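You operate a simulated robot arm through the tools that you are given. There is no shell and no other tool. Be economical: measure what you need, move in short steps, check, and stop when the job is done.

You run a simulated robot arm. Do the job below in one go: nothing can be reset, and whatever is moved stays where it is left.

TASK
Put things in order on the middle of the dining table. At the end: the white carton (marked "MILK") from the middle of the dining table is on the green herbs box; the yellow pear bottle is in the pink bowl; the mustard jar stands where the white salt shaker stood; the white salt shaker stands where the white carton stood; whatever was shut is shut again. Leave all else as you found it, and nothing knocked over.
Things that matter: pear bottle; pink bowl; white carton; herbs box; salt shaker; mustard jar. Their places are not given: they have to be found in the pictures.

Only the result counts: the job must be done as asked and must still hold three seconds after the hand-in. Knocking over, shifting, dropping, spilling or breaking anything else fails it.

THE ROBOT
A 7-joint arm with a two-finger parallel gripper, fixed in place. Base frame: the origin is at the foot of the arm, x ahead of it, y to its left, z up; the work surface is at about z = 0.76. Units: m, degrees, N and s.
With the tool pointing down near the work surface it reaches from about 0.3 to 0.7 m from the base axis. Its first joint turns from -66.0 to 66.0 degrees. Payload 1.57 kg.
The tool frame sits at the grasp point between the pads (the TCP): z along the fingers, y along the line on which they close. The tips reach 0.03 m beyond it. Largest opening 0.11 m; finger width 0.024, thickness 0.012; the body of the gripper, 0.048 by 0.112 m, starts 0.078 m behind the TCP.
Orientation is told as [roll, pitch, yaw] about the base's x, y, z axes, in that order, counted from this pose: with the fingers straight down and closing along the base's y, the tool's x points along the base's -x, its y along +y and its z along -z.

THE INTERFACE
- The arm moves only by the tool drive_tool. Its argument "motion" is a list of rows, each a list of 6 numbers: the shift along the tool's x, y, z in units of 30 mm (1.0 is 30 mm), then the turn, a rotation vector about the tool's x, y, z in units of 8 degrees (1.0 is 8 degrees). In form: [[dx, dy, dz, ax, ay, az], ...]. A call has 1 to 20 rows; each row shifts and turns the commanded pose from where the row before left it, along the tool's axes as they then stand. "gripper" is the opening, from 0 (shut) to 1 (fully open), set as the call begins (left out, the last holds). A call with a number of a shift or a turn outside -1 to 1 is refused whole. Each row takes 0.2 s and may step no farther than 0.05 m and 8.6 degrees from the row before; otherwise, or with a gripper value out of range, the whole call is refused. Where a pose cannot be reached the arm comes as near as it can. A force on the tool above 40 N (or 10 N above the force at the start of the call, whichever is more), or a blocked arm, ends the call early, and 0.2 s more pass. Each finger travels about 0.108 m/s and halts on what it meets, pressing with about 29 N; the grip force reading is that of the motor and also rises with nothing between the fingers. The clock runs only during rows and for 0.2 s after the last one: add rows that do not move to give the fingers time. It gives the time, the measured TCP pose, the force on the tool (base axes), the opening and the grip force at its end, in the units of the frame above (readings bear some noise).
- Cameras (640 x 400 px; columns grow to the right, rows downward): "scene" is fixed at [0.1662, -0.3911, 1.4089]; the picture's right is [0.78, -0.63, 0.00], its down [-0.34, -0.42, -0.84] and it looks along [0.52, 0.65, -0.54] (base axes); focal length 296 px, centre (320, 200). "wrist" rides on the gripper at [-0.036, 0, -0.08] in the tool frame; the picture's right is [0.00, -1.00, 0.00], its down [0.97, 0.00, -0.24] and it looks along [0.24, 0.00, 0.97] (tool axes); focal length 218 px, centre (320, 200).
- snapshot(camera): a new picture of that camera. The clock stands still meanwhile.
- measure_at(camera, pixels): there is no depth. For up to 12 entries [column, row, z] of the newest picture of that camera ("zoom" is the newest enlarged one), the place [x, y] in the base frame at which the ray of that pixel passes the height z, good to about 0.002 m. The clock stands still meanwhile.
- enlarge(camera, box): a new picture of the part [left, top, right, bottom] of that camera's present view, enlarged. The clock stands still meanwhile.
- hand_in(): hands the job in; it is judged then, once.

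Work in short steps. Measure before you move; look again where a grasp or a placing could have gone wrong, and mend it. You have 80 turns and 34 pictures in all, those below and enlarged ones among them. Open the gripper and draw the arm clear of the work before you hand the job in, unless the task says otherwise; then end with one line.

The tools are called after ">>>" as name(argument=value, ...) on one line, values as JSON. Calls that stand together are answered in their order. drive_tool: Moves the arm, as the interface text tells. Its arguments: {"type":"object","properties":{"motion":{"type":"array"},"gripper":{"type":"number"}},"required":["motion"]} The other tools are called the same way: snapshot (camera) takes a picture; measure_at (camera, pixels) gives the place at which the rays of pixels pass given heights; enlarge (camera, box) takes an enlarged picture of a part of a camera's view; hand_in () hands the job in.

At the start:

```text
clock: 0.0
eef_pos: [0.4392, 0.0917, 1.1473]
orientation: [0.1, 0.0, 0.1]
contact_force: [0.7, 0.1, 0.3]
opening: 0.1102
finger_force: 0.0
```

scene: 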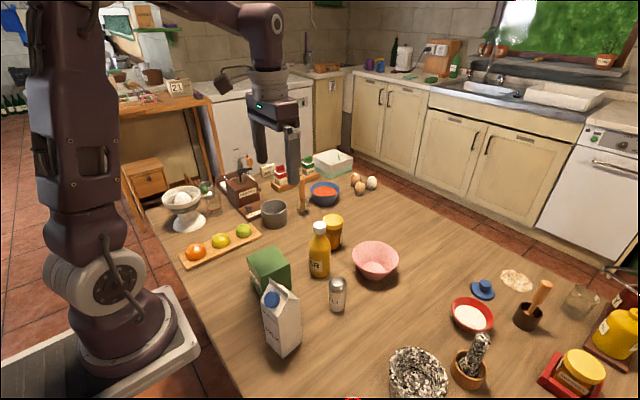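
wrist: 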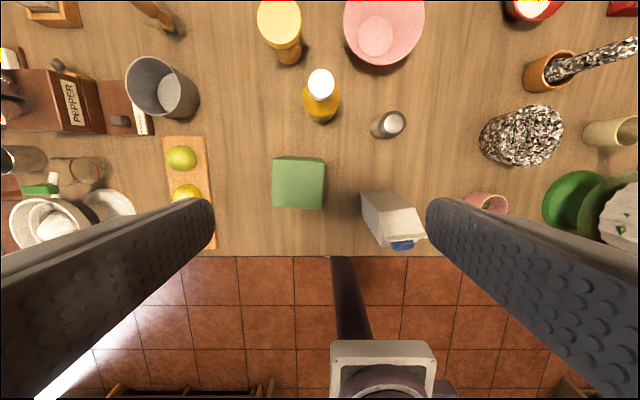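

The pictures show the green box (~270,272 scene), carton (282,320), salt shaker (337,293), pear bottle (319,250), mustard jar (333,232) and pink bowl (375,261). I enlarge both views to see the details.

>>> enlarge(camera="scene", box=[220, 200, 420, 370])

>>> enlarge(camera="wrist", box=[240, 0, 460, 260])

```text
2.35 times, centred on (320, 285) of scene
```

zoom: 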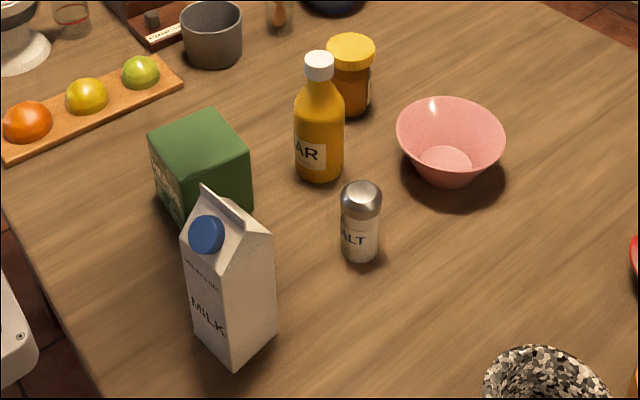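

```text
1.54 times, centred on (350, 130) of wrist
```

zoom: 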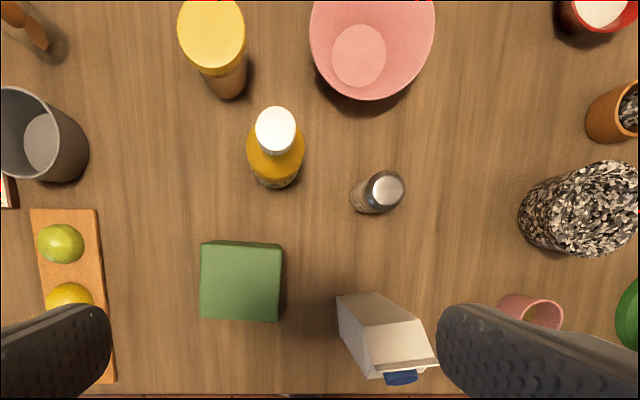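

I measure base points at table height in the scene, and vertex tops at several heights in the wrist picture.

>>> measure_at(camera="scene", pixels=[[266, 341.2, 0.76], [283.8, 357.8, 0.76], [301.3, 341.6, 0.76], [336.6, 307.5, 0.76], [319.6, 273, 0.76], [332.3, 244.6, 0.76], [375.3, 274, 0.76], [291, 288, 0.76], [290.2, 263.7, 0.82], [290.2, 263.7, 0.84], [246.8, 256.9, 0.84], [274, 245.9, 0.84]])

>>> measure_at(camera="zoom", pixels=[[200, 245, 0.84], [282, 245, 0.84], [278, 321, 0.84], [200, 320, 0.84], [276, 130, 0.92], [384, 188, 0.85], [212, 28, 0.86], [358, 55, 0.765], [372, 5, 0.83], [310, 40, 0.83], [434, 40, 0.83], [373, 100, 0.83]])

```text
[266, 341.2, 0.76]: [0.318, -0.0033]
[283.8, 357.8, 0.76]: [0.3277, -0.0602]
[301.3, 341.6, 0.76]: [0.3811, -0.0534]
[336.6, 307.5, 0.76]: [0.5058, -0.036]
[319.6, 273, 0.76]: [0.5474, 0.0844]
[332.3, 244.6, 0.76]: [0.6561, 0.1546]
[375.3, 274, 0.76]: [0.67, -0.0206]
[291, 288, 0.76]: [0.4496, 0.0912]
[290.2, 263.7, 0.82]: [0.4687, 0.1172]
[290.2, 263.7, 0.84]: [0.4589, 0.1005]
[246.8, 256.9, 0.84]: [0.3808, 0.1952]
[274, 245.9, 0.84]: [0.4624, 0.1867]
```

```text
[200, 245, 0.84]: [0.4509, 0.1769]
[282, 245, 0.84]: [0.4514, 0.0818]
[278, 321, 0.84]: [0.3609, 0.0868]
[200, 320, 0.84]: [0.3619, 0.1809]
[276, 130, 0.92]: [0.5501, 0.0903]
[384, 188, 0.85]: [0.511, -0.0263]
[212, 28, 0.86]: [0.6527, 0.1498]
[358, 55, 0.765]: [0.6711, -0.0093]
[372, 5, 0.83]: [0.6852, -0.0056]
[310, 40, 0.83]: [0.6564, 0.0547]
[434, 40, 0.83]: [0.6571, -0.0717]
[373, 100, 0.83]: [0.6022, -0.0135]
```

Estimate: herbs box centre (0.409,0.130), top z≈0.857; carton footprint centre ≈(0.349,-0.028), yaw ≈ +9°. I now measure the tops of the other things to get heights.

>>> measure_at(camera="scene", pixels=[[269.5, 279, 0.95], [269.5, 279, 0.97], [300, 300, 0.95], [300, 300, 0.97], [337.4, 282.5, 0.84], [337.4, 282.5, 0.86], [333.2, 219, 0.86], [333.2, 219, 0.88], [319.6, 223, 0.92], [319.6, 223, 0.94], [345, 260, 0.82], [375, 255, 0.82]])

>>> measure_at(camera="zoom", pixels=[[369, 371, 0.95], [369, 371, 0.97], [436, 362, 0.95], [436, 362, 0.97], [384, 190, 0.84], [384, 190, 0.86], [212, 33, 0.86], [212, 33, 0.88], [276, 130, 0.94], [338, 297, 0.9], [376, 291, 0.9], [372, 205, 0.76]])

```text
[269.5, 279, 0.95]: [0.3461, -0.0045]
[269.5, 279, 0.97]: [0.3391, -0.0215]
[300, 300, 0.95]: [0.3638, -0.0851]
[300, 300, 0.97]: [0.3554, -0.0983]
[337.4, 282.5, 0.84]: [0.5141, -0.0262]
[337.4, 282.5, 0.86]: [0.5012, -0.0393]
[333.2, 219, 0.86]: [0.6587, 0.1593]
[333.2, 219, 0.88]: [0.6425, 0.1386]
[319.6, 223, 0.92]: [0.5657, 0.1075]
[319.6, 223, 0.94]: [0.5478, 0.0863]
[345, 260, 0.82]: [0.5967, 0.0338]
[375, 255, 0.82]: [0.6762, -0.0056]
```

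```text
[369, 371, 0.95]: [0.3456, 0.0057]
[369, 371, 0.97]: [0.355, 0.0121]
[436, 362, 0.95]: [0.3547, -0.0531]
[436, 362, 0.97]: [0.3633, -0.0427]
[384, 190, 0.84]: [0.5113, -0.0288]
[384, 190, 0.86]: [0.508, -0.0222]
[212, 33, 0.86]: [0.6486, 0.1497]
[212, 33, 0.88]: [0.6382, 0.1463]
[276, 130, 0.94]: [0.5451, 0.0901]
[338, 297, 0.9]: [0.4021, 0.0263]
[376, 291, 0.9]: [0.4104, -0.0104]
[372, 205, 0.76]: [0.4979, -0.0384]
```

Carton ridge ≈0.94, salt (0.508,-0.033) top 0.845, mustard (0.65,0.15) top 0.867, pear (0.547,0.088) top 0.94. I move above the carton with yaw +9° and look.

>>> drive_tool(motion=[[0.6, -0.8, 0.5, 0, 0, 0], [0.6, -0.8, 0.5, 0, 0, 0], [0.6, -0.8, 0.5, 0, 0, 0], [0.6, -0.8, 0.5, 0, 0, 0], [0.6, -0.8, 0.5, 0, 0, 0], [0, 0, 0, 0, 0, -0.56], [0, 0, 0, 0, 0, -0.56], [0, 0, 0, 0, 0, 0]], gripper=0.9)

>>> snapshot(camera="wrist")

```text
clock: 1.8
eef_pos: [0.349, -0.0286, 1.0735]
orientation: [0.0, 0.1, 9.0]
contact_force: [0.6, -0.1, 0.1]
opening: 0.0989
finger_force: 0.2
```

```text
29 pictures are left
```

wrist: 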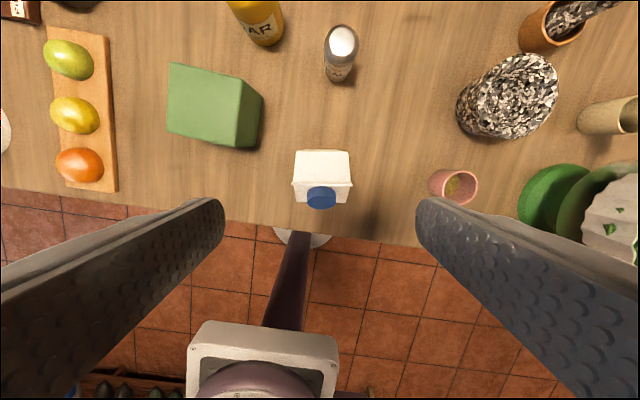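

The carton is aligned (ridge about (293,186)-(352,184)); check its ridge and eave points and the pink cup rim (430-477,187).

>>> measure_at(camera="wrist", pixels=[[293, 186, 0.94], [352, 184, 0.94], [296, 151, 0.91], [348, 150, 0.91], [432, 187, 0.82], [453, 200, 0.76], [453, 170, 0.82], [453, 205, 0.82]])

```text
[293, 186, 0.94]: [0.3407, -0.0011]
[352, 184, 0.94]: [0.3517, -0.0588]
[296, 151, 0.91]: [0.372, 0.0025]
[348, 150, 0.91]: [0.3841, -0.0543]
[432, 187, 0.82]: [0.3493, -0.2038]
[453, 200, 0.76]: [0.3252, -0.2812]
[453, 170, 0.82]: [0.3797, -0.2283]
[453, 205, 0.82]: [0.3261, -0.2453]
```

Centre (0.348,-0.029) confirmed, cup well clear. Descend to z=0.885.

>>> drive_tool(motion=[[0, 0, 0.9, 0, 0, 0], [0, 0, 0.9, 0, 0, 0], [0, 0, 0.9, 0, 0, 0], [0, 0, 0.9, 0, 0, 0], [0, 0, 0.9, 0, 0, 0], [0, 0, 0.9, 0, 0, 0], [0, 0, 0.8, 0, 0, 0]])

>>> drive_tool(motion=[[0, 0, 0, 0, 0, 0], [0, 0, 0, 0, 0, 0], [0, 0, 0, 0, 0, 0]], gripper=0.4)

```text
clock: 3.4
eef_pos: [0.3485, -0.0279, 0.8868]
orientation: [0.0, 0.0, 8.9]
contact_force: [-0.1, -0.5, 0.1]
opening: 0.0991
finger_force: 0.2
```

```text
clock: 4.2
eef_pos: [0.3488, -0.0288, 0.8864]
orientation: [0.0, 0.0, 9.1]
contact_force: [-0.3, 0.2, 1.0]
opening: 0.0598
finger_force: 29.1
```

Gripped (0.060). Lift 0.14 m and turn back to yaw 0.

>>> drive_tool(motion=[[0, 0, -0.4, 0, 0, 0], [0, 0, -0.8, 0, 0, 0], [0, 0, -0.9, 0, 0, 0], [0, 0, -0.9, 0, 0, 0], [0, 0, -0.9, 0, 0, 0.4], [0, 0, -0.8, 0, 0, 0.4], [0, 0, 0, 0, 0, 0.32], [0, 0, 0, 0, 0, 0]], gripper=0.3)

>>> snapshot(camera="scene")

```text
clock: 6.0
eef_pos: [0.3485, -0.0297, 1.0291]
orientation: [-0.1, 0.0, 0.0]
contact_force: [-0.4, -0.7, -6.2]
opening: 0.0599
finger_force: 29.3
```

```text
28 pictures are left
```

scene: 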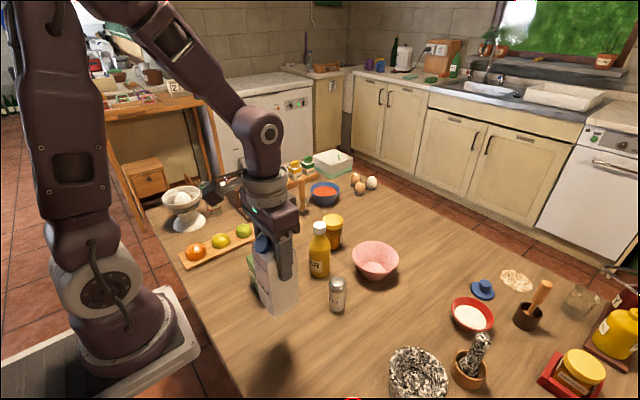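

Carton hangs level. Move over the box centre (0.409,0.130).

>>> drive_tool(motion=[[-0.336, 0.886, 0, 0, 0, 0], [-0.336, 0.886, 0, 0, 0, 0], [-0.336, 0.886, 0, 0, 0, 0], [-0.336, 0.886, 0, 0, 0, 0], [-0.336, 0.886, 0, 0, 0, 0], [-0.336, 0.886, 0, 0, 0, 0], [0, 0, 0, 0, 0, 0]])

>>> enlarge(camera="scene", box=[200, 190, 380, 320])

>>> snapshot(camera="wrist")

```text
clock: 7.6
eef_pos: [0.4101, 0.1311, 1.0276]
orientation: [0.0, -0.1, 0.0]
contact_force: [0.4, -0.2, -6.3]
opening: 0.0601
finger_force: 28.7
```

```text
3.08 times, centred on (290, 255) of scene
```

zoom: 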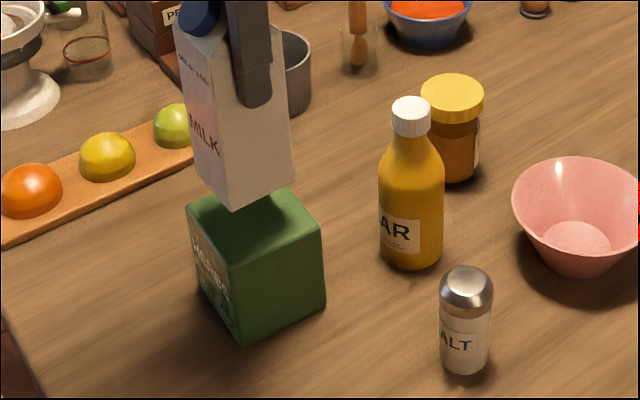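

```text
26 pictures are left
```

wrist: 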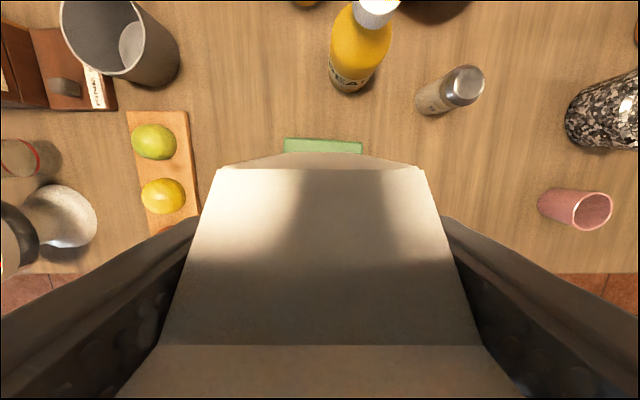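

Box is centred under the carton in the wrist view (284–362). I check the box's top corners and carton's bottom corners in the zoom.

>>> measure_at(camera="zoom", pixels=[[235, 244, 0.857], [322, 231, 0.857], [187, 207, 0.857], [238, 339, 0.76], [325, 302, 0.76], [234, 211, 0.903], [294, 181, 0.903], [198, 178, 0.903]])

```text
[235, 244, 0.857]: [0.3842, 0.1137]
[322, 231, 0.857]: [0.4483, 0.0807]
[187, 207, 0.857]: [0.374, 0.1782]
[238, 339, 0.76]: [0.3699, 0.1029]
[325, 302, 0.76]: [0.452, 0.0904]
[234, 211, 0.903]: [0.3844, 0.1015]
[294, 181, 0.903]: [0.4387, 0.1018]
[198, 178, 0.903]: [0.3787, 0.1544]
```

Aligned. Lower gently onto the box top (expected TCP z≈0.983).

>>> drive_tool(motion=[[0, 0, 0.7, 0, 0, 0], [0, 0, 0.4, 0, 0, 0], [0, 0, 0.1, 0, 0, 0], [0, 0, 0.1, 0, 0, 0], [0, 0, 0, 0, 0, 0]])

>>> enlarge(camera="scene", box=[200, 190, 380, 320])

```text
clock: 8.8
eef_pos: [0.4085, 0.1313, 0.9896]
orientation: [-0.1, 0.0, 0.0]
contact_force: [0.7, -0.5, -6.1]
opening: 0.06
finger_force: 29.3
```

```text
3.08 times, centred on (290, 255) of scene
```

zoom: 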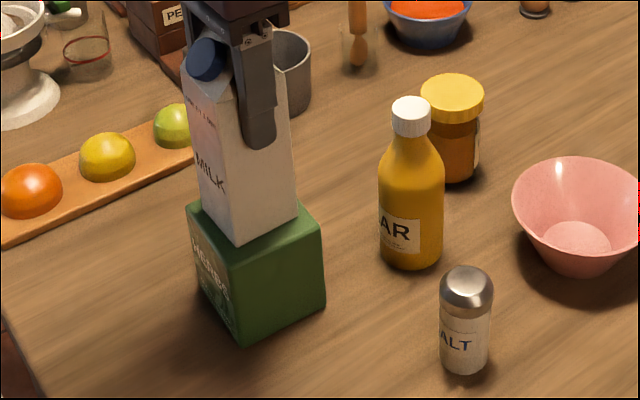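

Force unchanged, still a few mm above. Continue down in small steps.

>>> drive_tool(motion=[[0, 0, 0.08, 0, 0, 0], [0, 0, 0.08, 0, 0, 0], [0, 0, 0.06, 0, 0, 0], [0, 0, 0, 0, 0, 0]])

```text
clock: 9.8
eef_pos: [0.4099, 0.1322, 0.9834]
orientation: [0.1, -0.3, 0.0]
contact_force: [2.8, -2.0, 28.5]
opening: 0.0601
finger_force: 29.3
```

Contact (force +28 N). Ease back ~3 mm-equivalent, check the force.

>>> drive_tool(motion=[[0, 0, -0.06, 0, 0, 0], [0, 0, 0, 0, 0, 0]])

```text
clock: 10.4
eef_pos: [0.4089, 0.1309, 0.9838]
orientation: [-0.1, 0.2, 0.0]
contact_force: [0.1, 0.1, -7.0]
opening: 0.0599
finger_force: 28.7
```

Now just hanging; go down a hair and release.

>>> drive_tool(motion=[[0, 0, 0.03, 0, 0, 0], [0, 0, 0, 0, 0, 0]])

>>> drive_tool(motion=[[0, 0, 0, 0, 0, 0], [0, 0, 0, 0, 0, 0], [0, 0, 0, 0, 0, 0]], gripper=0.85)

>>> enlarge(camera="scene", box=[200, 190, 380, 320])

```text
clock: 11.0
eef_pos: [0.4097, 0.1298, 0.9836]
orientation: [0.0, 0.0, -0.1]
contact_force: [0.3, 0.8, -6.5]
opening: 0.0598
finger_force: 28.9
```

```text
clock: 11.8
eef_pos: [0.4086, 0.131, 0.9827]
orientation: [0.0, 0.0, 0.0]
contact_force: [0.6, 0.2, 0.0]
opening: 0.0935
finger_force: 0.0
```

```text
3.08 times, centred on (290, 255) of scene
```

zoom: 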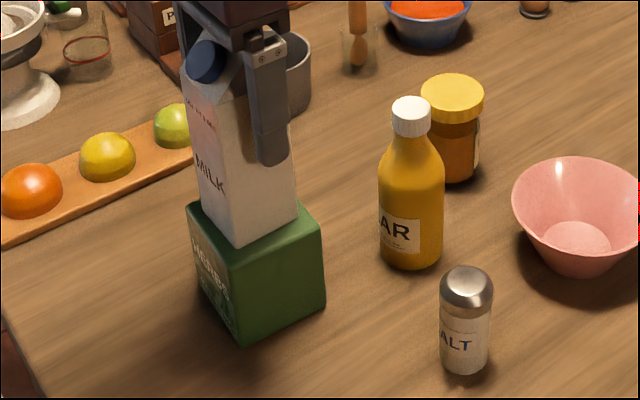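

Carton stands on the box. Retreat up, then go over the salt shaker.

>>> drive_tool(motion=[[0, 0, -0.8, 0, 0, 0], [0, 0, -0.9, 0, 0, 0], [0, 0, -0.9, 0, 0, 0], [0, 0, -0.9, 0, 0, 0], [0, 0, -0.7, 0, 0, 0], [-0.55, -0.911, 0, 0, 0, 0], [-0.55, -0.911, 0, 0, 0, 0], [-0.55, -0.911, 0, 0, 0, 0], [-0.55, -0.911, 0, 0, 0, 0], [-0.55, -0.911, 0, 0, 0, 0], [-0.55, -0.911, 0, 0, 0, 0], [0, 0, 0.9, 0, 0, 0], [0, 0, 0.9, 0, 0, 0], [0, 0, 0.9, 0, 0, 0], [0, 0, 0.9, 0, 0, 0], [0, 0, 0, 0, 0, 0]])

>>> snapshot(camera="wrist")

```text
clock: 15.2
eef_pos: [0.5076, -0.0341, 1.0009]
orientation: [-0.1, 0.0, 0.0]
contact_force: [-0.9, -0.9, 0.5]
opening: 0.0934
finger_force: 0.0
```

```text
23 pictures are left
```

wrist: 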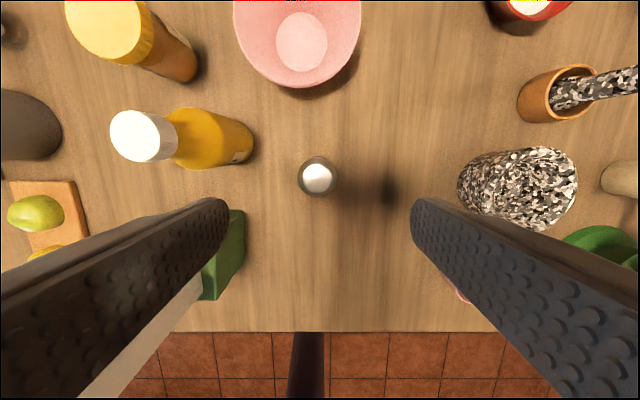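

Salt shaker at (317,177), outer circle 298–337. Measure it and the pear/bowl.

>>> measure_at(camera="wrist", pixels=[[317.5, 176, 0.825], [298, 176, 0.825], [337, 176, 0.825], [318, 180, 0.845], [301, 42, 0.765], [275, 42, 0.765], [327, 42, 0.765], [298, 88, 0.82], [252, 140, 0.76], [235, 5, 0.82], [361, 5, 0.82]])

```text
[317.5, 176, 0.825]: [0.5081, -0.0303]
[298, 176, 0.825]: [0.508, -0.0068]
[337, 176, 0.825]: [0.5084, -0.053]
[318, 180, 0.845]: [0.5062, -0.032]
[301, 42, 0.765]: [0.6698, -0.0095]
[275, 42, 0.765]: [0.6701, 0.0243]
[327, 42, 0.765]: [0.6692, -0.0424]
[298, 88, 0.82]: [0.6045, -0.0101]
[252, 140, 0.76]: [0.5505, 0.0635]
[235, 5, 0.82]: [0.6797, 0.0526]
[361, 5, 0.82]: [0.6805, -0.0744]
```

Salt centre (0.5075,-0.031), diameter ~0.045. Descend to z≈0.808 and close.

>>> drive_tool(motion=[[0, 0.1, 0.9, 0, 0, 0], [0, 0, 0.9, 0, 0, 0], [0, 0, 0.9, 0, 0, 0], [0, 0, 0.9, 0, 0, 0], [0, 0, 0.9, 0, 0, 0], [0, 0, 0.9, 0, 0, 0], [0, 0, 0.9, 0, 0, 0], [0, 0, 0.13, 0, 0, 0]])

>>> drive_tool(motion=[[0, 0, 0, 0, 0, 0], [0, 0, 0, 0, 0, 0], [0, 0, 0, 0, 0, 0]], gripper=0.2)

```text
clock: 17.0
eef_pos: [0.5081, -0.0306, 0.8092]
orientation: [0.0, -0.1, -0.1]
contact_force: [-0.5, 0.0, 0.4]
opening: 0.0937
finger_force: 0.1
```

```text
clock: 17.8
eef_pos: [0.5082, -0.0282, 0.8088]
orientation: [0.0, 0.0, 0.0]
contact_force: [-0.4, 0.5, 0.4]
opening: 0.042
finger_force: 28.6
```

Gripped (0.042). Lift 0.08 and carry to the carton's old place (0.3485,-0.029).

>>> drive_tool(motion=[[0, 0, -0.6, 0, 0, 0], [0, 0, -0.9, 0, 0, 0], [0, 0, -0.9, 0, 0, 0], [0.9, 0, 0, 0, 0, 0], [0.9, 0, 0, 0, 0, 0], [0.9, 0, 0, 0, 0, 0], [0.9, 0, 0, 0, 0, 0], [0.9, 0, 0, 0, 0, 0], [0.8, 0, 0, 0, 0, 0], [0, 0, 0, 0, 0, 0]])

```text
clock: 20.0
eef_pos: [0.3494, -0.0311, 0.8805]
orientation: [0.1, 0.0, 0.0]
contact_force: [-0.3, 0.1, -1.2]
opening: 0.0411
finger_force: 29.1
```

Lower to near the table, with small last steps.

>>> drive_tool(motion=[[0, 0, 0.9, 0, 0, 0], [0, 0, 0.9, 0, 0, 0], [0, 0, 0.5, 0, 0, 0], [0, 0, 0.05, 0, 0, 0], [0, 0, 0, 0, 0, 0]])

```text
clock: 21.2
eef_pos: [0.3494, -0.03, 0.8101]
orientation: [-0.1, 0.0, 0.0]
contact_force: [-1.4, 0.4, 18.4]
opening: 0.0412
finger_force: 28.7
```

Contact with the table. Ease up a hair, release, and rise.

>>> drive_tool(motion=[[0, 0, -0.04, 0, 0, 0], [0, 0, 0, 0, 0, 0]])

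>>> drive_tool(motion=[[0, 0, 0, 0, 0, 0], [0, 0, 0, 0, 0, 0], [0, 0, 0, 0, 0, 0]], gripper=0.7)

>>> drive_tool(motion=[[0, 0, -0.7, 0, 0, 0], [0, 0, -0.9, 0, 0, 0], [0, 0, -0.9, 0, 0, 0], [0, 0, -0.9, 0, 0, 0], [0, 0, -0.9, 0, 0, 0], [0, 0, -0.9, 0, 0, 0], [0, 0, -0.9, 0, 0, 0], [0, 0, -0.9, 0, 0, 0], [0, 0, 0, 0, 0, 0]])

>>> snapshot(camera="scene")

```text
clock: 21.8
eef_pos: [0.3492, -0.03, 0.8106]
orientation: [0.0, 0.0, 0.0]
contact_force: [-0.7, -0.2, -1.1]
opening: 0.0412
finger_force: 29.0
```

```text
clock: 22.6
eef_pos: [0.3485, -0.0296, 0.8115]
orientation: [0.0, 0.0, 0.0]
contact_force: [-0.8, 0.6, 0.7]
opening: 0.0769
finger_force: 0.0
```

```text
clock: 24.6
eef_pos: [0.349, -0.0304, 1.0217]
orientation: [-0.1, 0.0, 0.0]
contact_force: [0.4, -0.7, -0.2]
opening: 0.077
finger_force: 0.1
```

```text
22 pictures are left
```

scene: 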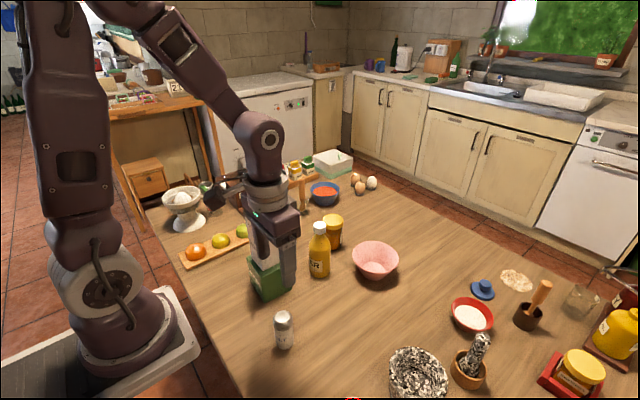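

Salt stands at the carton's old spot. Next the pear bottle: go above it (x first, then y).

>>> drive_tool(motion=[[-0.943, 0, -0.2, 0, 0, 0], [-0.943, 0, -0.2, 0, 0, 0], [-0.943, 0, -0.2, 0, 0, 0], [-0.943, 0, -0.2, 0, 0, 0], [-0.943, 0, -0.2, 0, 0, 0], [-0.943, 0, -0.2, 0, 0, 0], [-0.943, 0, 0, 0, 0, 0], [0, 0.983, 0, 0, 0, 0], [0, 0.983, 0, 0, 0, 0], [0, 0.983, 0, 0, 0, 0], [0, 0.983, 0, 0, 0, 0], [0, 0, 0, 0, 0, 0]], gripper=0.85)

>>> snapshot(camera="wrist")

>>> enlarge(camera="scene", box=[280, 200, 400, 290])

```text
clock: 27.2
eef_pos: [0.5465, 0.0887, 1.0573]
orientation: [0.0, 0.0, 0.0]
contact_force: [0.4, -0.1, 0.2]
opening: 0.0937
finger_force: 0.1
```

```text
21 pictures are left
```

wrist: 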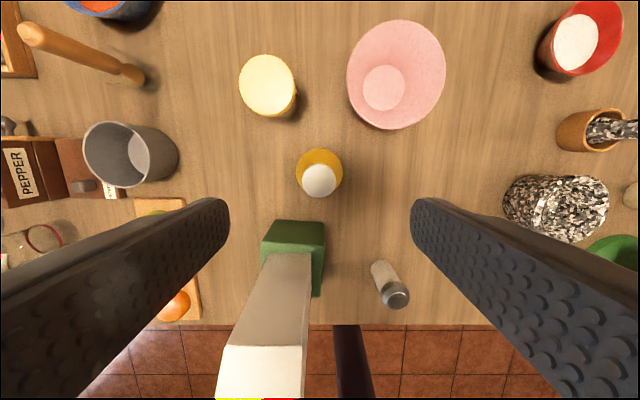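

```text
4.44 times, centred on (340, 245) of scene
```

zoom: 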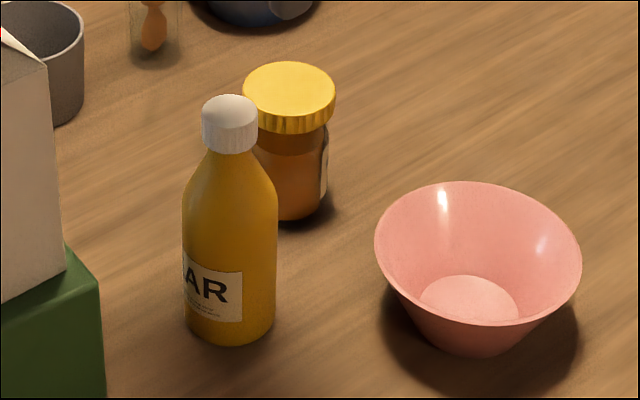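

Measure cap, shoulder and base in zoom, and cap, bowl and mustard in wrist view.

>>> measure_at(camera="zoom", pixels=[[230, 104, 0.92], [230, 104, 0.94], [230, 196, 0.86], [230, 196, 0.88], [230, 322, 0.76], [230, 148, 0.9], [230, 148, 0.92], [468, 300, 0.765], [472, 350, 0.76]])

>>> measure_at(camera="wrist", pixels=[[320, 182, 0.92], [320, 182, 0.94], [297, 170, 0.86], [343, 170, 0.86], [384, 88, 0.765], [396, 75, 0.82], [347, 78, 0.82], [446, 70, 0.82], [267, 84, 0.86], [239, 85, 0.86], [295, 85, 0.86]])

```text
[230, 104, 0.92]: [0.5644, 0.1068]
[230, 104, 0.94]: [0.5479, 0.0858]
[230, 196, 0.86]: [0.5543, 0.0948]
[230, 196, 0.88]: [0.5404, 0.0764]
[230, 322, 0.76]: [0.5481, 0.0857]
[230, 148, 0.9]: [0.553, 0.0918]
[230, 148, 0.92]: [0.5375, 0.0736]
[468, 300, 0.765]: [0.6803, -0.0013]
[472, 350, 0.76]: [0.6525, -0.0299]
```

```text
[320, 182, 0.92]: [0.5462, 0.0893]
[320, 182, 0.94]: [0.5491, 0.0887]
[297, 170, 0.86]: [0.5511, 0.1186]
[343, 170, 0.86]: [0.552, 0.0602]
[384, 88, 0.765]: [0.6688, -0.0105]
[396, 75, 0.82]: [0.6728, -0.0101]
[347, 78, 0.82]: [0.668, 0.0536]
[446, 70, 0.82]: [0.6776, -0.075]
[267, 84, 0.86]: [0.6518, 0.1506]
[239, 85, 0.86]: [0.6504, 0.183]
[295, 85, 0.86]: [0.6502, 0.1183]
```

Pear centre (0.549,0.087), shoulder ~0.868, cap top ~0.938. Descend to TCP 0.870 (palm 10 mm above cap) and grip.

>>> drive_tool(motion=[[-0.07, -0.03, 0.9, 0, 0, 0], [0, 0, 0.9, 0, 0, 0], [0, 0, 0.9, 0, 0, 0], [0, 0, 0.9, 0, 0, 0], [0, 0, 0.9, 0, 0, 0], [0, 0, 0.9, 0, 0, 0], [0, 0, 0.5, 0, 0, 0], [0, 0, 0.33, 0, 0, 0], [0, 0, 0, 0, 0, 0]])

>>> drive_tool(motion=[[0, 0, 0, 0, 0, 0], [0, 0, 0, 0, 0, 0], [0, 0, 0, 0, 0, 0]], gripper=0.3)

```text
clock: 29.2
eef_pos: [0.5488, 0.0874, 0.8707]
orientation: [0.0, 0.0, 0.0]
contact_force: [0.3, 0.1, 0.1]
opening: 0.0935
finger_force: 0.0
```

```text
clock: 30.0
eef_pos: [0.5489, 0.0862, 0.8711]
orientation: [0.0, -0.1, 0.0]
contact_force: [1.1, 0.1, 0.1]
opening: 0.0582
finger_force: 29.6
```

Gripped (0.058). Lift 0.1 m and move over the bowl centre (0.671,-0.010).

>>> drive_tool(motion=[[0, 0, -0.5, 0, 0, 0], [0, 0, -0.9, 0, 0, 0], [0, 0, -0.9, 0, 0, 0], [0, 0, -0.9, 0, 0, 0], [-0.813, -0.647, 0, 0, 0, 0], [-0.813, -0.647, 0, 0, 0, 0], [-0.813, -0.647, 0, 0, 0, 0], [-0.813, -0.647, 0, 0, 0, 0], [-0.813, -0.647, 0, 0, 0, 0], [0, 0, 0, 0, 0, 0]])

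>>> enlarge(camera="scene", box=[280, 170, 460, 300])

```text
clock: 32.2
eef_pos: [0.6721, -0.0092, 0.9654]
orientation: [-0.1, -0.1, 0.0]
contact_force: [0.6, 0.3, -4.3]
opening: 0.058
finger_force: 29.5
```

```text
3.08 times, centred on (370, 235) of scene
```

zoom: 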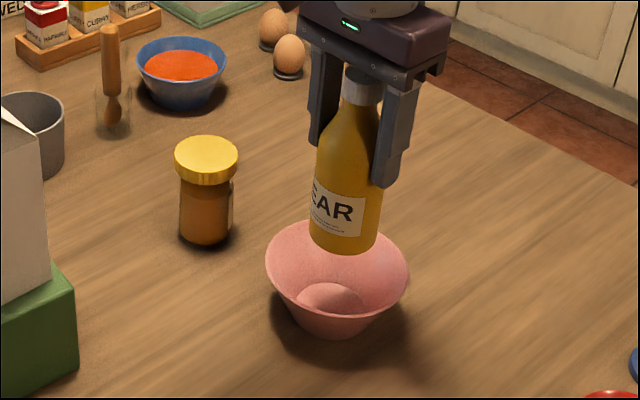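

Bottle hangs straight above the bowl. Lower to just above its floor.

>>> drive_tool(motion=[[0, 0, 0.8, 0, 0, 0], [0, 0, 0.8, 0, 0, 0], [0, 0, 0.6, 0, 0, 0], [0, 0, 0.15, 0, 0, 0], [0, 0, 0.1, 0, 0, 0], [0, 0, 0, 0, 0, 0]])

>>> enlarge(camera="scene", box=[280, 170, 460, 300])

```text
clock: 33.6
eef_pos: [0.6717, -0.0093, 0.8919]
orientation: [0.0, 0.0, 0.0]
contact_force: [-0.8, 0.0, -3.6]
opening: 0.0586
finger_force: 29.0
```

```text
3.08 times, centred on (370, 235) of scene
```

zoom: 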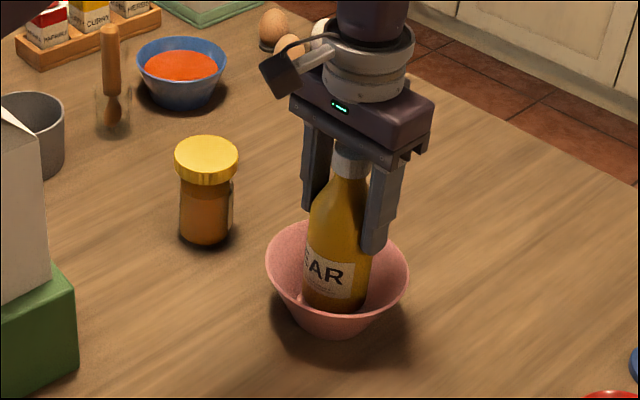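

Still no contact; go on down in 2 mm steps.

>>> drive_tool(motion=[[0, 0, 0.08, 0, 0, 0], [0, 0, 0.08, 0, 0, 0], [0, 0, 0.06, 0, 0, 0], [0, 0, 0, 0, 0, 0]])

```text
clock: 34.6
eef_pos: [0.672, -0.0088, 0.8853]
orientation: [0.0, 0.0, 0.0]
contact_force: [0.2, -0.3, -3.1]
opening: 0.0585
finger_force: 29.4
```

>>> drive_tool(motion=[[0, 0, 0.06, 0, 0, 0], [0, 0, 0.06, 0, 0, 0], [0, 0, 0, 0, 0, 0]])

```text
clock: 35.4
eef_pos: [0.6719, -0.0107, 0.8816]
orientation: [0.1, 0.0, 0.0]
contact_force: [-0.3, 0.2, -3.7]
opening: 0.0581
finger_force: 29.1
```

Still hanging freely (−3.7 N). Continue.

>>> drive_tool(motion=[[0, 0, 0.05, 0, 0, 0], [0, 0, 0.05, 0, 0, 0], [0, 0, 0, 0, 0, 0]])

```text
clock: 36.2
eef_pos: [0.6715, -0.0095, 0.8792]
orientation: [0.0, -0.1, 0.0]
contact_force: [-1.8, 0.0, -2.2]
opening: 0.0581
finger_force: 29.5
```

>>> drive_tool(motion=[[0, 0, 0.04, 0, 0, 0], [0, 0, 0, 0, 0, 0]])

```text
clock: 36.8
eef_pos: [0.6708, -0.0101, 0.8787]
orientation: [0.1, 0.0, 0.0]
contact_force: [-2.8, -1.1, -0.9]
opening: 0.0584
finger_force: 28.8
```

Contact begins with a slight −x push; nudge 1.5 mm in −x and lower another mm.

>>> drive_tool(motion=[[0.06, 0, 0, 0, 0, 0], [0, 0, 0.03, 0, 0, 0], [0, 0, 0, 0, 0, 0]])

>>> enlarge(camera="scene", box=[320, 200, 440, 290])

```text
clock: 37.6
eef_pos: [0.6686, -0.0111, 0.8772]
orientation: [-0.1, -0.1, 0.0]
contact_force: [2.1, -1.8, -0.4]
opening: 0.0581
finger_force: 28.7
```

```text
4.44 times, centred on (380, 245) of scene
```

zoom: 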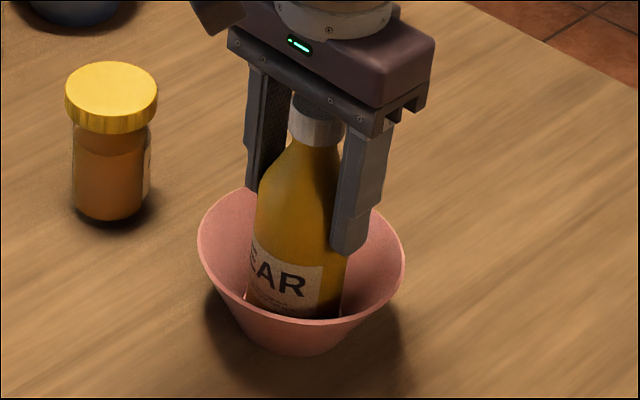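

Bottle is snug in the bowl's bottom, weight mostly supported. Re-centre by ~0.8 mm and lower slightly.

>>> drive_tool(motion=[[-0.025, -0.02, 0.03, 0, 0, 0], [0, 0, 0.02, 0, 0, 0], [0, 0, 0, 0, 0, 0]])

```text
clock: 38.4
eef_pos: [0.6709, -0.0106, 0.8767]
orientation: [0.0, -0.1, -0.1]
contact_force: [-7.0, 1.1, 21.9]
opening: 0.0583
finger_force: 29.1
```

Firm contact. Ease 1 mm and release.

>>> drive_tool(motion=[[0.01, 0, -0.03, 0, 0, 0], [0, 0, 0, 0, 0, 0]])

>>> drive_tool(motion=[[0, 0, 0, 0, 0, 0], [0, 0, 0, 0, 0, 0], [0, 0, 0, 0, 0, 0]], gripper=0.75)

>>> enlarge(camera="scene", box=[320, 200, 440, 290])

```text
clock: 39.0
eef_pos: [0.67, -0.0109, 0.8777]
orientation: [0.0, 0.0, 0.0]
contact_force: [2.0, 2.0, 11.7]
opening: 0.0582
finger_force: 28.6
```

```text
clock: 39.8
eef_pos: [0.6706, -0.01, 0.8771]
orientation: [0.1, 0.0, -0.1]
contact_force: [-0.2, -0.8, 0.3]
opening: 0.0824
finger_force: 0.1
```

```text
4.44 times, centred on (380, 245) of scene
```

zoom: 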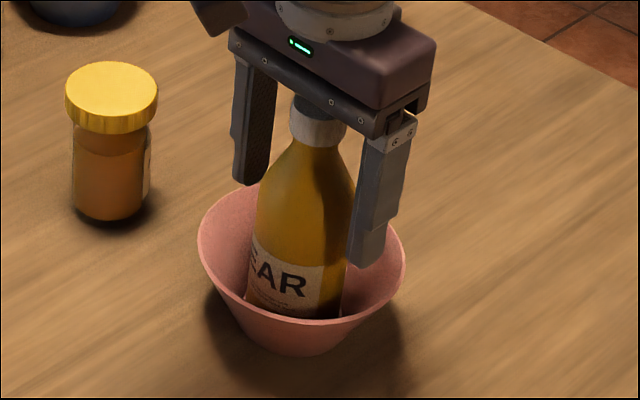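

Bottle stands in the bowl. Rise, then move above the mustard jar and look.

>>> drive_tool(motion=[[0, 0, -0.6, 0, 0, 0], [0, 0, -0.9, 0, 0, 0], [0, 0, -0.9, 0, 0, 0], [0, 0, -0.9, 0, 0, 0], [0, 0, -0.9, 0, 0, 0], [0, 0, -0.3, 0, 0, 0], [0.11, 0.89, 0, 0, 0, 0], [0.11, 0.89, 0, 0, 0, 0], [0.11, 0.89, 0, 0, 0, 0], [0.11, 0.89, 0, 0, 0, 0], [0.11, 0.89, 0, 0, 0, 0], [0.11, 0.89, 0, 0, 0, 0], [0, 0, 0, 0, 0, 0]])

>>> drive_tool(motion=[[0, 0, 0, 0, 0, 0], [0, 0, 0, 0, 0, 0]], gripper=0.95)

>>> snapshot(camera="wrist")

>>> enlarge(camera="scene", box=[280, 190, 420, 290])

```text
clock: 42.6
eef_pos: [0.6514, 0.1501, 1.0116]
orientation: [0.0, 0.0, 0.0]
contact_force: [-0.4, 0.4, -0.7]
opening: 0.0826
finger_force: 0.1
```

```text
clock: 43.2
eef_pos: [0.6509, 0.1499, 1.0125]
orientation: [0.0, 0.1, 0.0]
contact_force: [0.6, -0.3, 0.2]
opening: 0.1045
finger_force: 0.0
```

```text
15 pictures are left
```

wrist: 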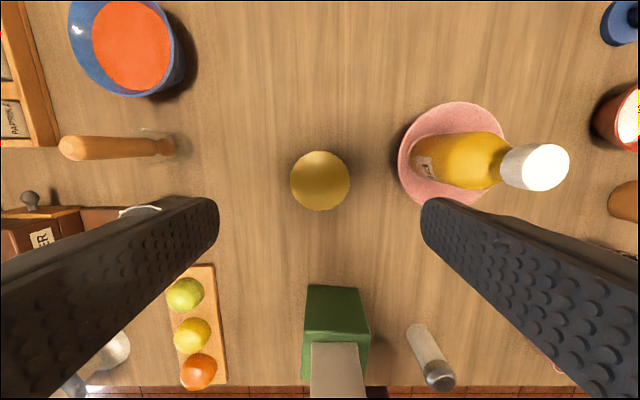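

```text
4.00 times, centred on (350, 240) of scene
```

zoom: 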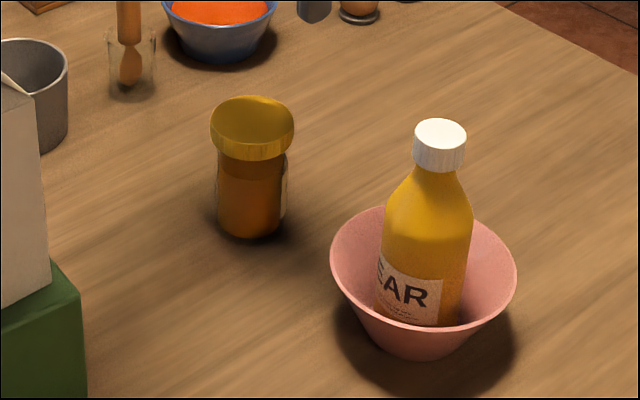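

Lid centre (320,181). Measure lid, and neighbours beside the left finger (mug at ~ (150,210), stirrer glass at (165,145)), and bowl rim.

>>> measure_at(camera="wrist", pixels=[[320.5, 181, 0.865], [291, 181, 0.865], [350, 181, 0.865], [175, 145, 0.76], [175, 145, 0.82], [160, 210, 0.84], [398, 155, 0.82]])

>>> measure_at(camera="zoom", pixels=[[252, 120, 0.865], [252, 120, 0.855], [250, 228, 0.76], [155, 60, 0.82], [155, 85, 0.76], [67, 100, 0.8], [67, 70, 0.84], [250, 155, 0.84]])

```text
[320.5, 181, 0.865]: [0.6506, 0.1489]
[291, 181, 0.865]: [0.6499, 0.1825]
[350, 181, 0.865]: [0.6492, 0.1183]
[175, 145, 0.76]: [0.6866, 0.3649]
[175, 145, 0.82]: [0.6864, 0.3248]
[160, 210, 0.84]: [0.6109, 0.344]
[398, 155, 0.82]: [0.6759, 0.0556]
```

```text
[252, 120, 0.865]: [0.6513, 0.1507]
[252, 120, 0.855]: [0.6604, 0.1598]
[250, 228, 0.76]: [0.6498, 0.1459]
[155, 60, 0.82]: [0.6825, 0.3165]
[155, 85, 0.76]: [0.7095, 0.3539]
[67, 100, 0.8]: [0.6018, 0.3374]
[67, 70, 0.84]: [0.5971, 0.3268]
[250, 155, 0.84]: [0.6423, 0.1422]
```

Jar centre (0.650,0.149), top 0.866, lid dia ~0.064; neighbours are well clear. Descend to 0.845 and grip.

>>> drive_tool(motion=[[0.02, -0.02, 0.9, 0, 0, 0], [0, 0, 0.9, 0, 0, 0], [0, 0, 0.9, 0, 0, 0], [0, 0, 0.9, 0, 0, 0], [0, 0, 0.9, 0, 0, 0], [0, 0, 0.9, 0, 0, 0], [0, 0, 0.2, 0, 0, 0], [0, 0, 0, 0, 0, 0]])

>>> drive_tool(motion=[[0, 0, 0, 0, 0, 0], [0, 0, 0, 0, 0, 0], [0, 0, 0, 0, 0, 0]], gripper=0.4)

>>> drive_tool(motion=[[0, 0, -0.4, 0, 0, 0], [0, 0, -0.6, 0, 0, 0], [0, 0, 0, 0, 0, 0]])

>>> enlarge(camera="scene", box=[280, 170, 420, 290])

```text
clock: 45.0
eef_pos: [0.6506, 0.1494, 0.8442]
orientation: [0.0, 0.0, 0.0]
contact_force: [0.3, -0.2, 0.0]
opening: 0.1044
finger_force: 0.0
```

```text
clock: 45.8
eef_pos: [0.6515, 0.1502, 0.8445]
orientation: [0.0, -0.1, 0.1]
contact_force: [-0.8, 0.6, -0.7]
opening: 0.0624
finger_force: 29.2
```

```text
clock: 46.6
eef_pos: [0.6494, 0.15, 0.874]
orientation: [0.0, -0.1, 0.0]
contact_force: [-0.5, 0.3, -3.2]
opening: 0.062
finger_force: 29.3
```

```text
3.33 times, centred on (350, 230) of scene
```

zoom: 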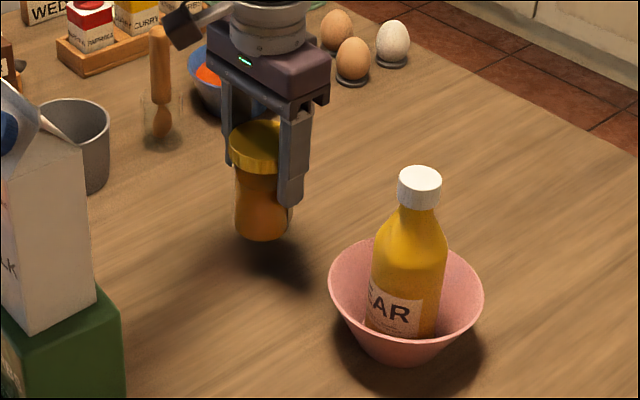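

The whole jar came up. Lift a bit more and carry it to the salt's old place (0.5075,-0.031).

>>> drive_tool(motion=[[0, 0, -0.8, 0, 0, 0], [0, 0, -0.8, 0, 0, 0], [0.594, -0.75, 0, 0, 0, 0], [0.594, -0.75, 0, 0, 0, 0], [0.594, -0.75, 0, 0, 0, 0], [0.594, -0.75, 0, 0, 0, 0], [0.594, -0.75, 0, 0, 0, 0], [0.594, -0.75, 0, 0, 0, 0], [0.594, -0.75, 0, 0, 0, 0], [0.594, -0.75, 0, 0, 0, 0], [0, 0, 0, 0, 0, 0]])

>>> drive_tool(motion=[[0, 0, 0.8, 0, 0, 0], [0, 0, 0.8, 0, 0, 0], [0, 0, 0.6, 0, 0, 0], [0, 0, 0.25, 0, 0, 0], [0, 0, 0, 0, 0, 0]])

```text
clock: 49.0
eef_pos: [0.5067, -0.0304, 0.9218]
orientation: [0.0, 0.0, 0.0]
contact_force: [0.4, -0.8, -3.0]
opening: 0.0623
finger_force: 29.2
```

```text
clock: 50.2
eef_pos: [0.5071, -0.03, 0.8494]
orientation: [0.0, -0.1, 0.0]
contact_force: [-0.4, 0.2, -3.5]
opening: 0.0624
finger_force: 28.8
```

About 4 mm above the table; lower in small steps.

>>> drive_tool(motion=[[0, 0, 0.07, 0, 0, 0], [0, 0, 0.05, 0, 0, 0], [0, 0, 0.03, 0, 0, 0], [0, 0, 0, 0, 0, 0]])

```text
clock: 51.2
eef_pos: [0.5079, -0.0303, 0.8439]
orientation: [0.0, 0.0, 0.0]
contact_force: [-2.2, 1.2, 5.1]
opening: 0.0625
finger_force: 28.7
```

Touching the table (force +5 N). Release and rise.

>>> drive_tool(motion=[[0, 0, 0, 0, 0, 0], [0, 0, 0, 0, 0, 0], [0, 0, 0, 0, 0, 0]], gripper=0.9)

>>> drive_tool(motion=[[0, 0, -0.6, 0, 0, 0], [0, 0, -0.9, 0, 0, 0], [0, 0, -0.9, 0, 0, 0], [0, 0, -0.9, 0, 0, 0], [0, 0, -0.9, 0, 0, 0], [0, 0, -0.9, 0, 0, 0], [0, 0, -0.9, 0, 0, 0], [0, 0, -0.9, 0, 0, 0], [0, 0, -0.9, 0, 0, 0], [0, 0, -0.9, 0, 0, 0], [0, 0, 0, 0, 0, 0]])

>>> snapshot(camera="scene")

>>> snapshot(camera="wrist")

```text
clock: 52.0
eef_pos: [0.5071, -0.03, 0.8439]
orientation: [-0.1, 0.0, 0.1]
contact_force: [-0.3, -0.7, 0.2]
opening: 0.099
finger_force: 0.1
```

```text
clock: 54.4
eef_pos: [0.507, -0.0306, 1.1069]
orientation: [0.0, -0.1, 0.0]
contact_force: [-0.3, -0.5, -0.8]
opening: 0.099
finger_force: 0.1
```

```text
12 pictures are left
```

scene: 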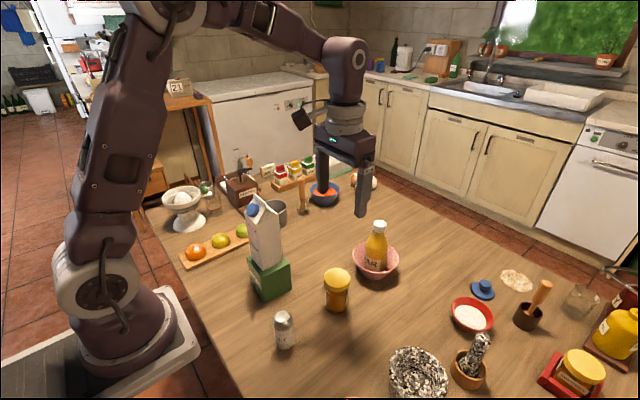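

```text
11 pictures are left
```

wrist: 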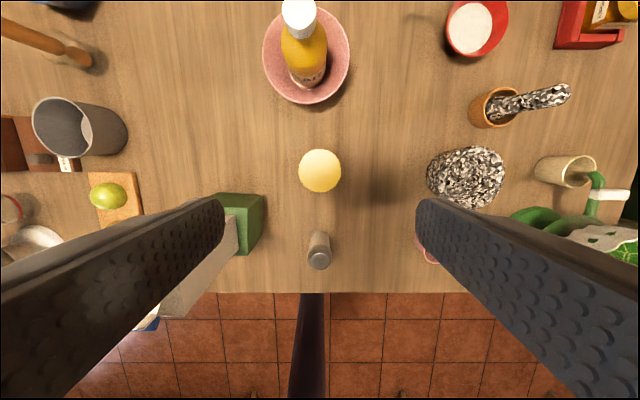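

All six things are in their places and upright, nothing else has moved, and the arm is open and clear. Hand in.

>>> hand_in()

```text
The job is handed in.
```

The job is handed in: the carton is on the herbs box, the pear bottle is in the pink bowl, the mustard jar is in the salt shaker's old place, and the salt shaker is in the carton's old place. Nothing was knocked over in the last pictures, and nothing had to be opened.
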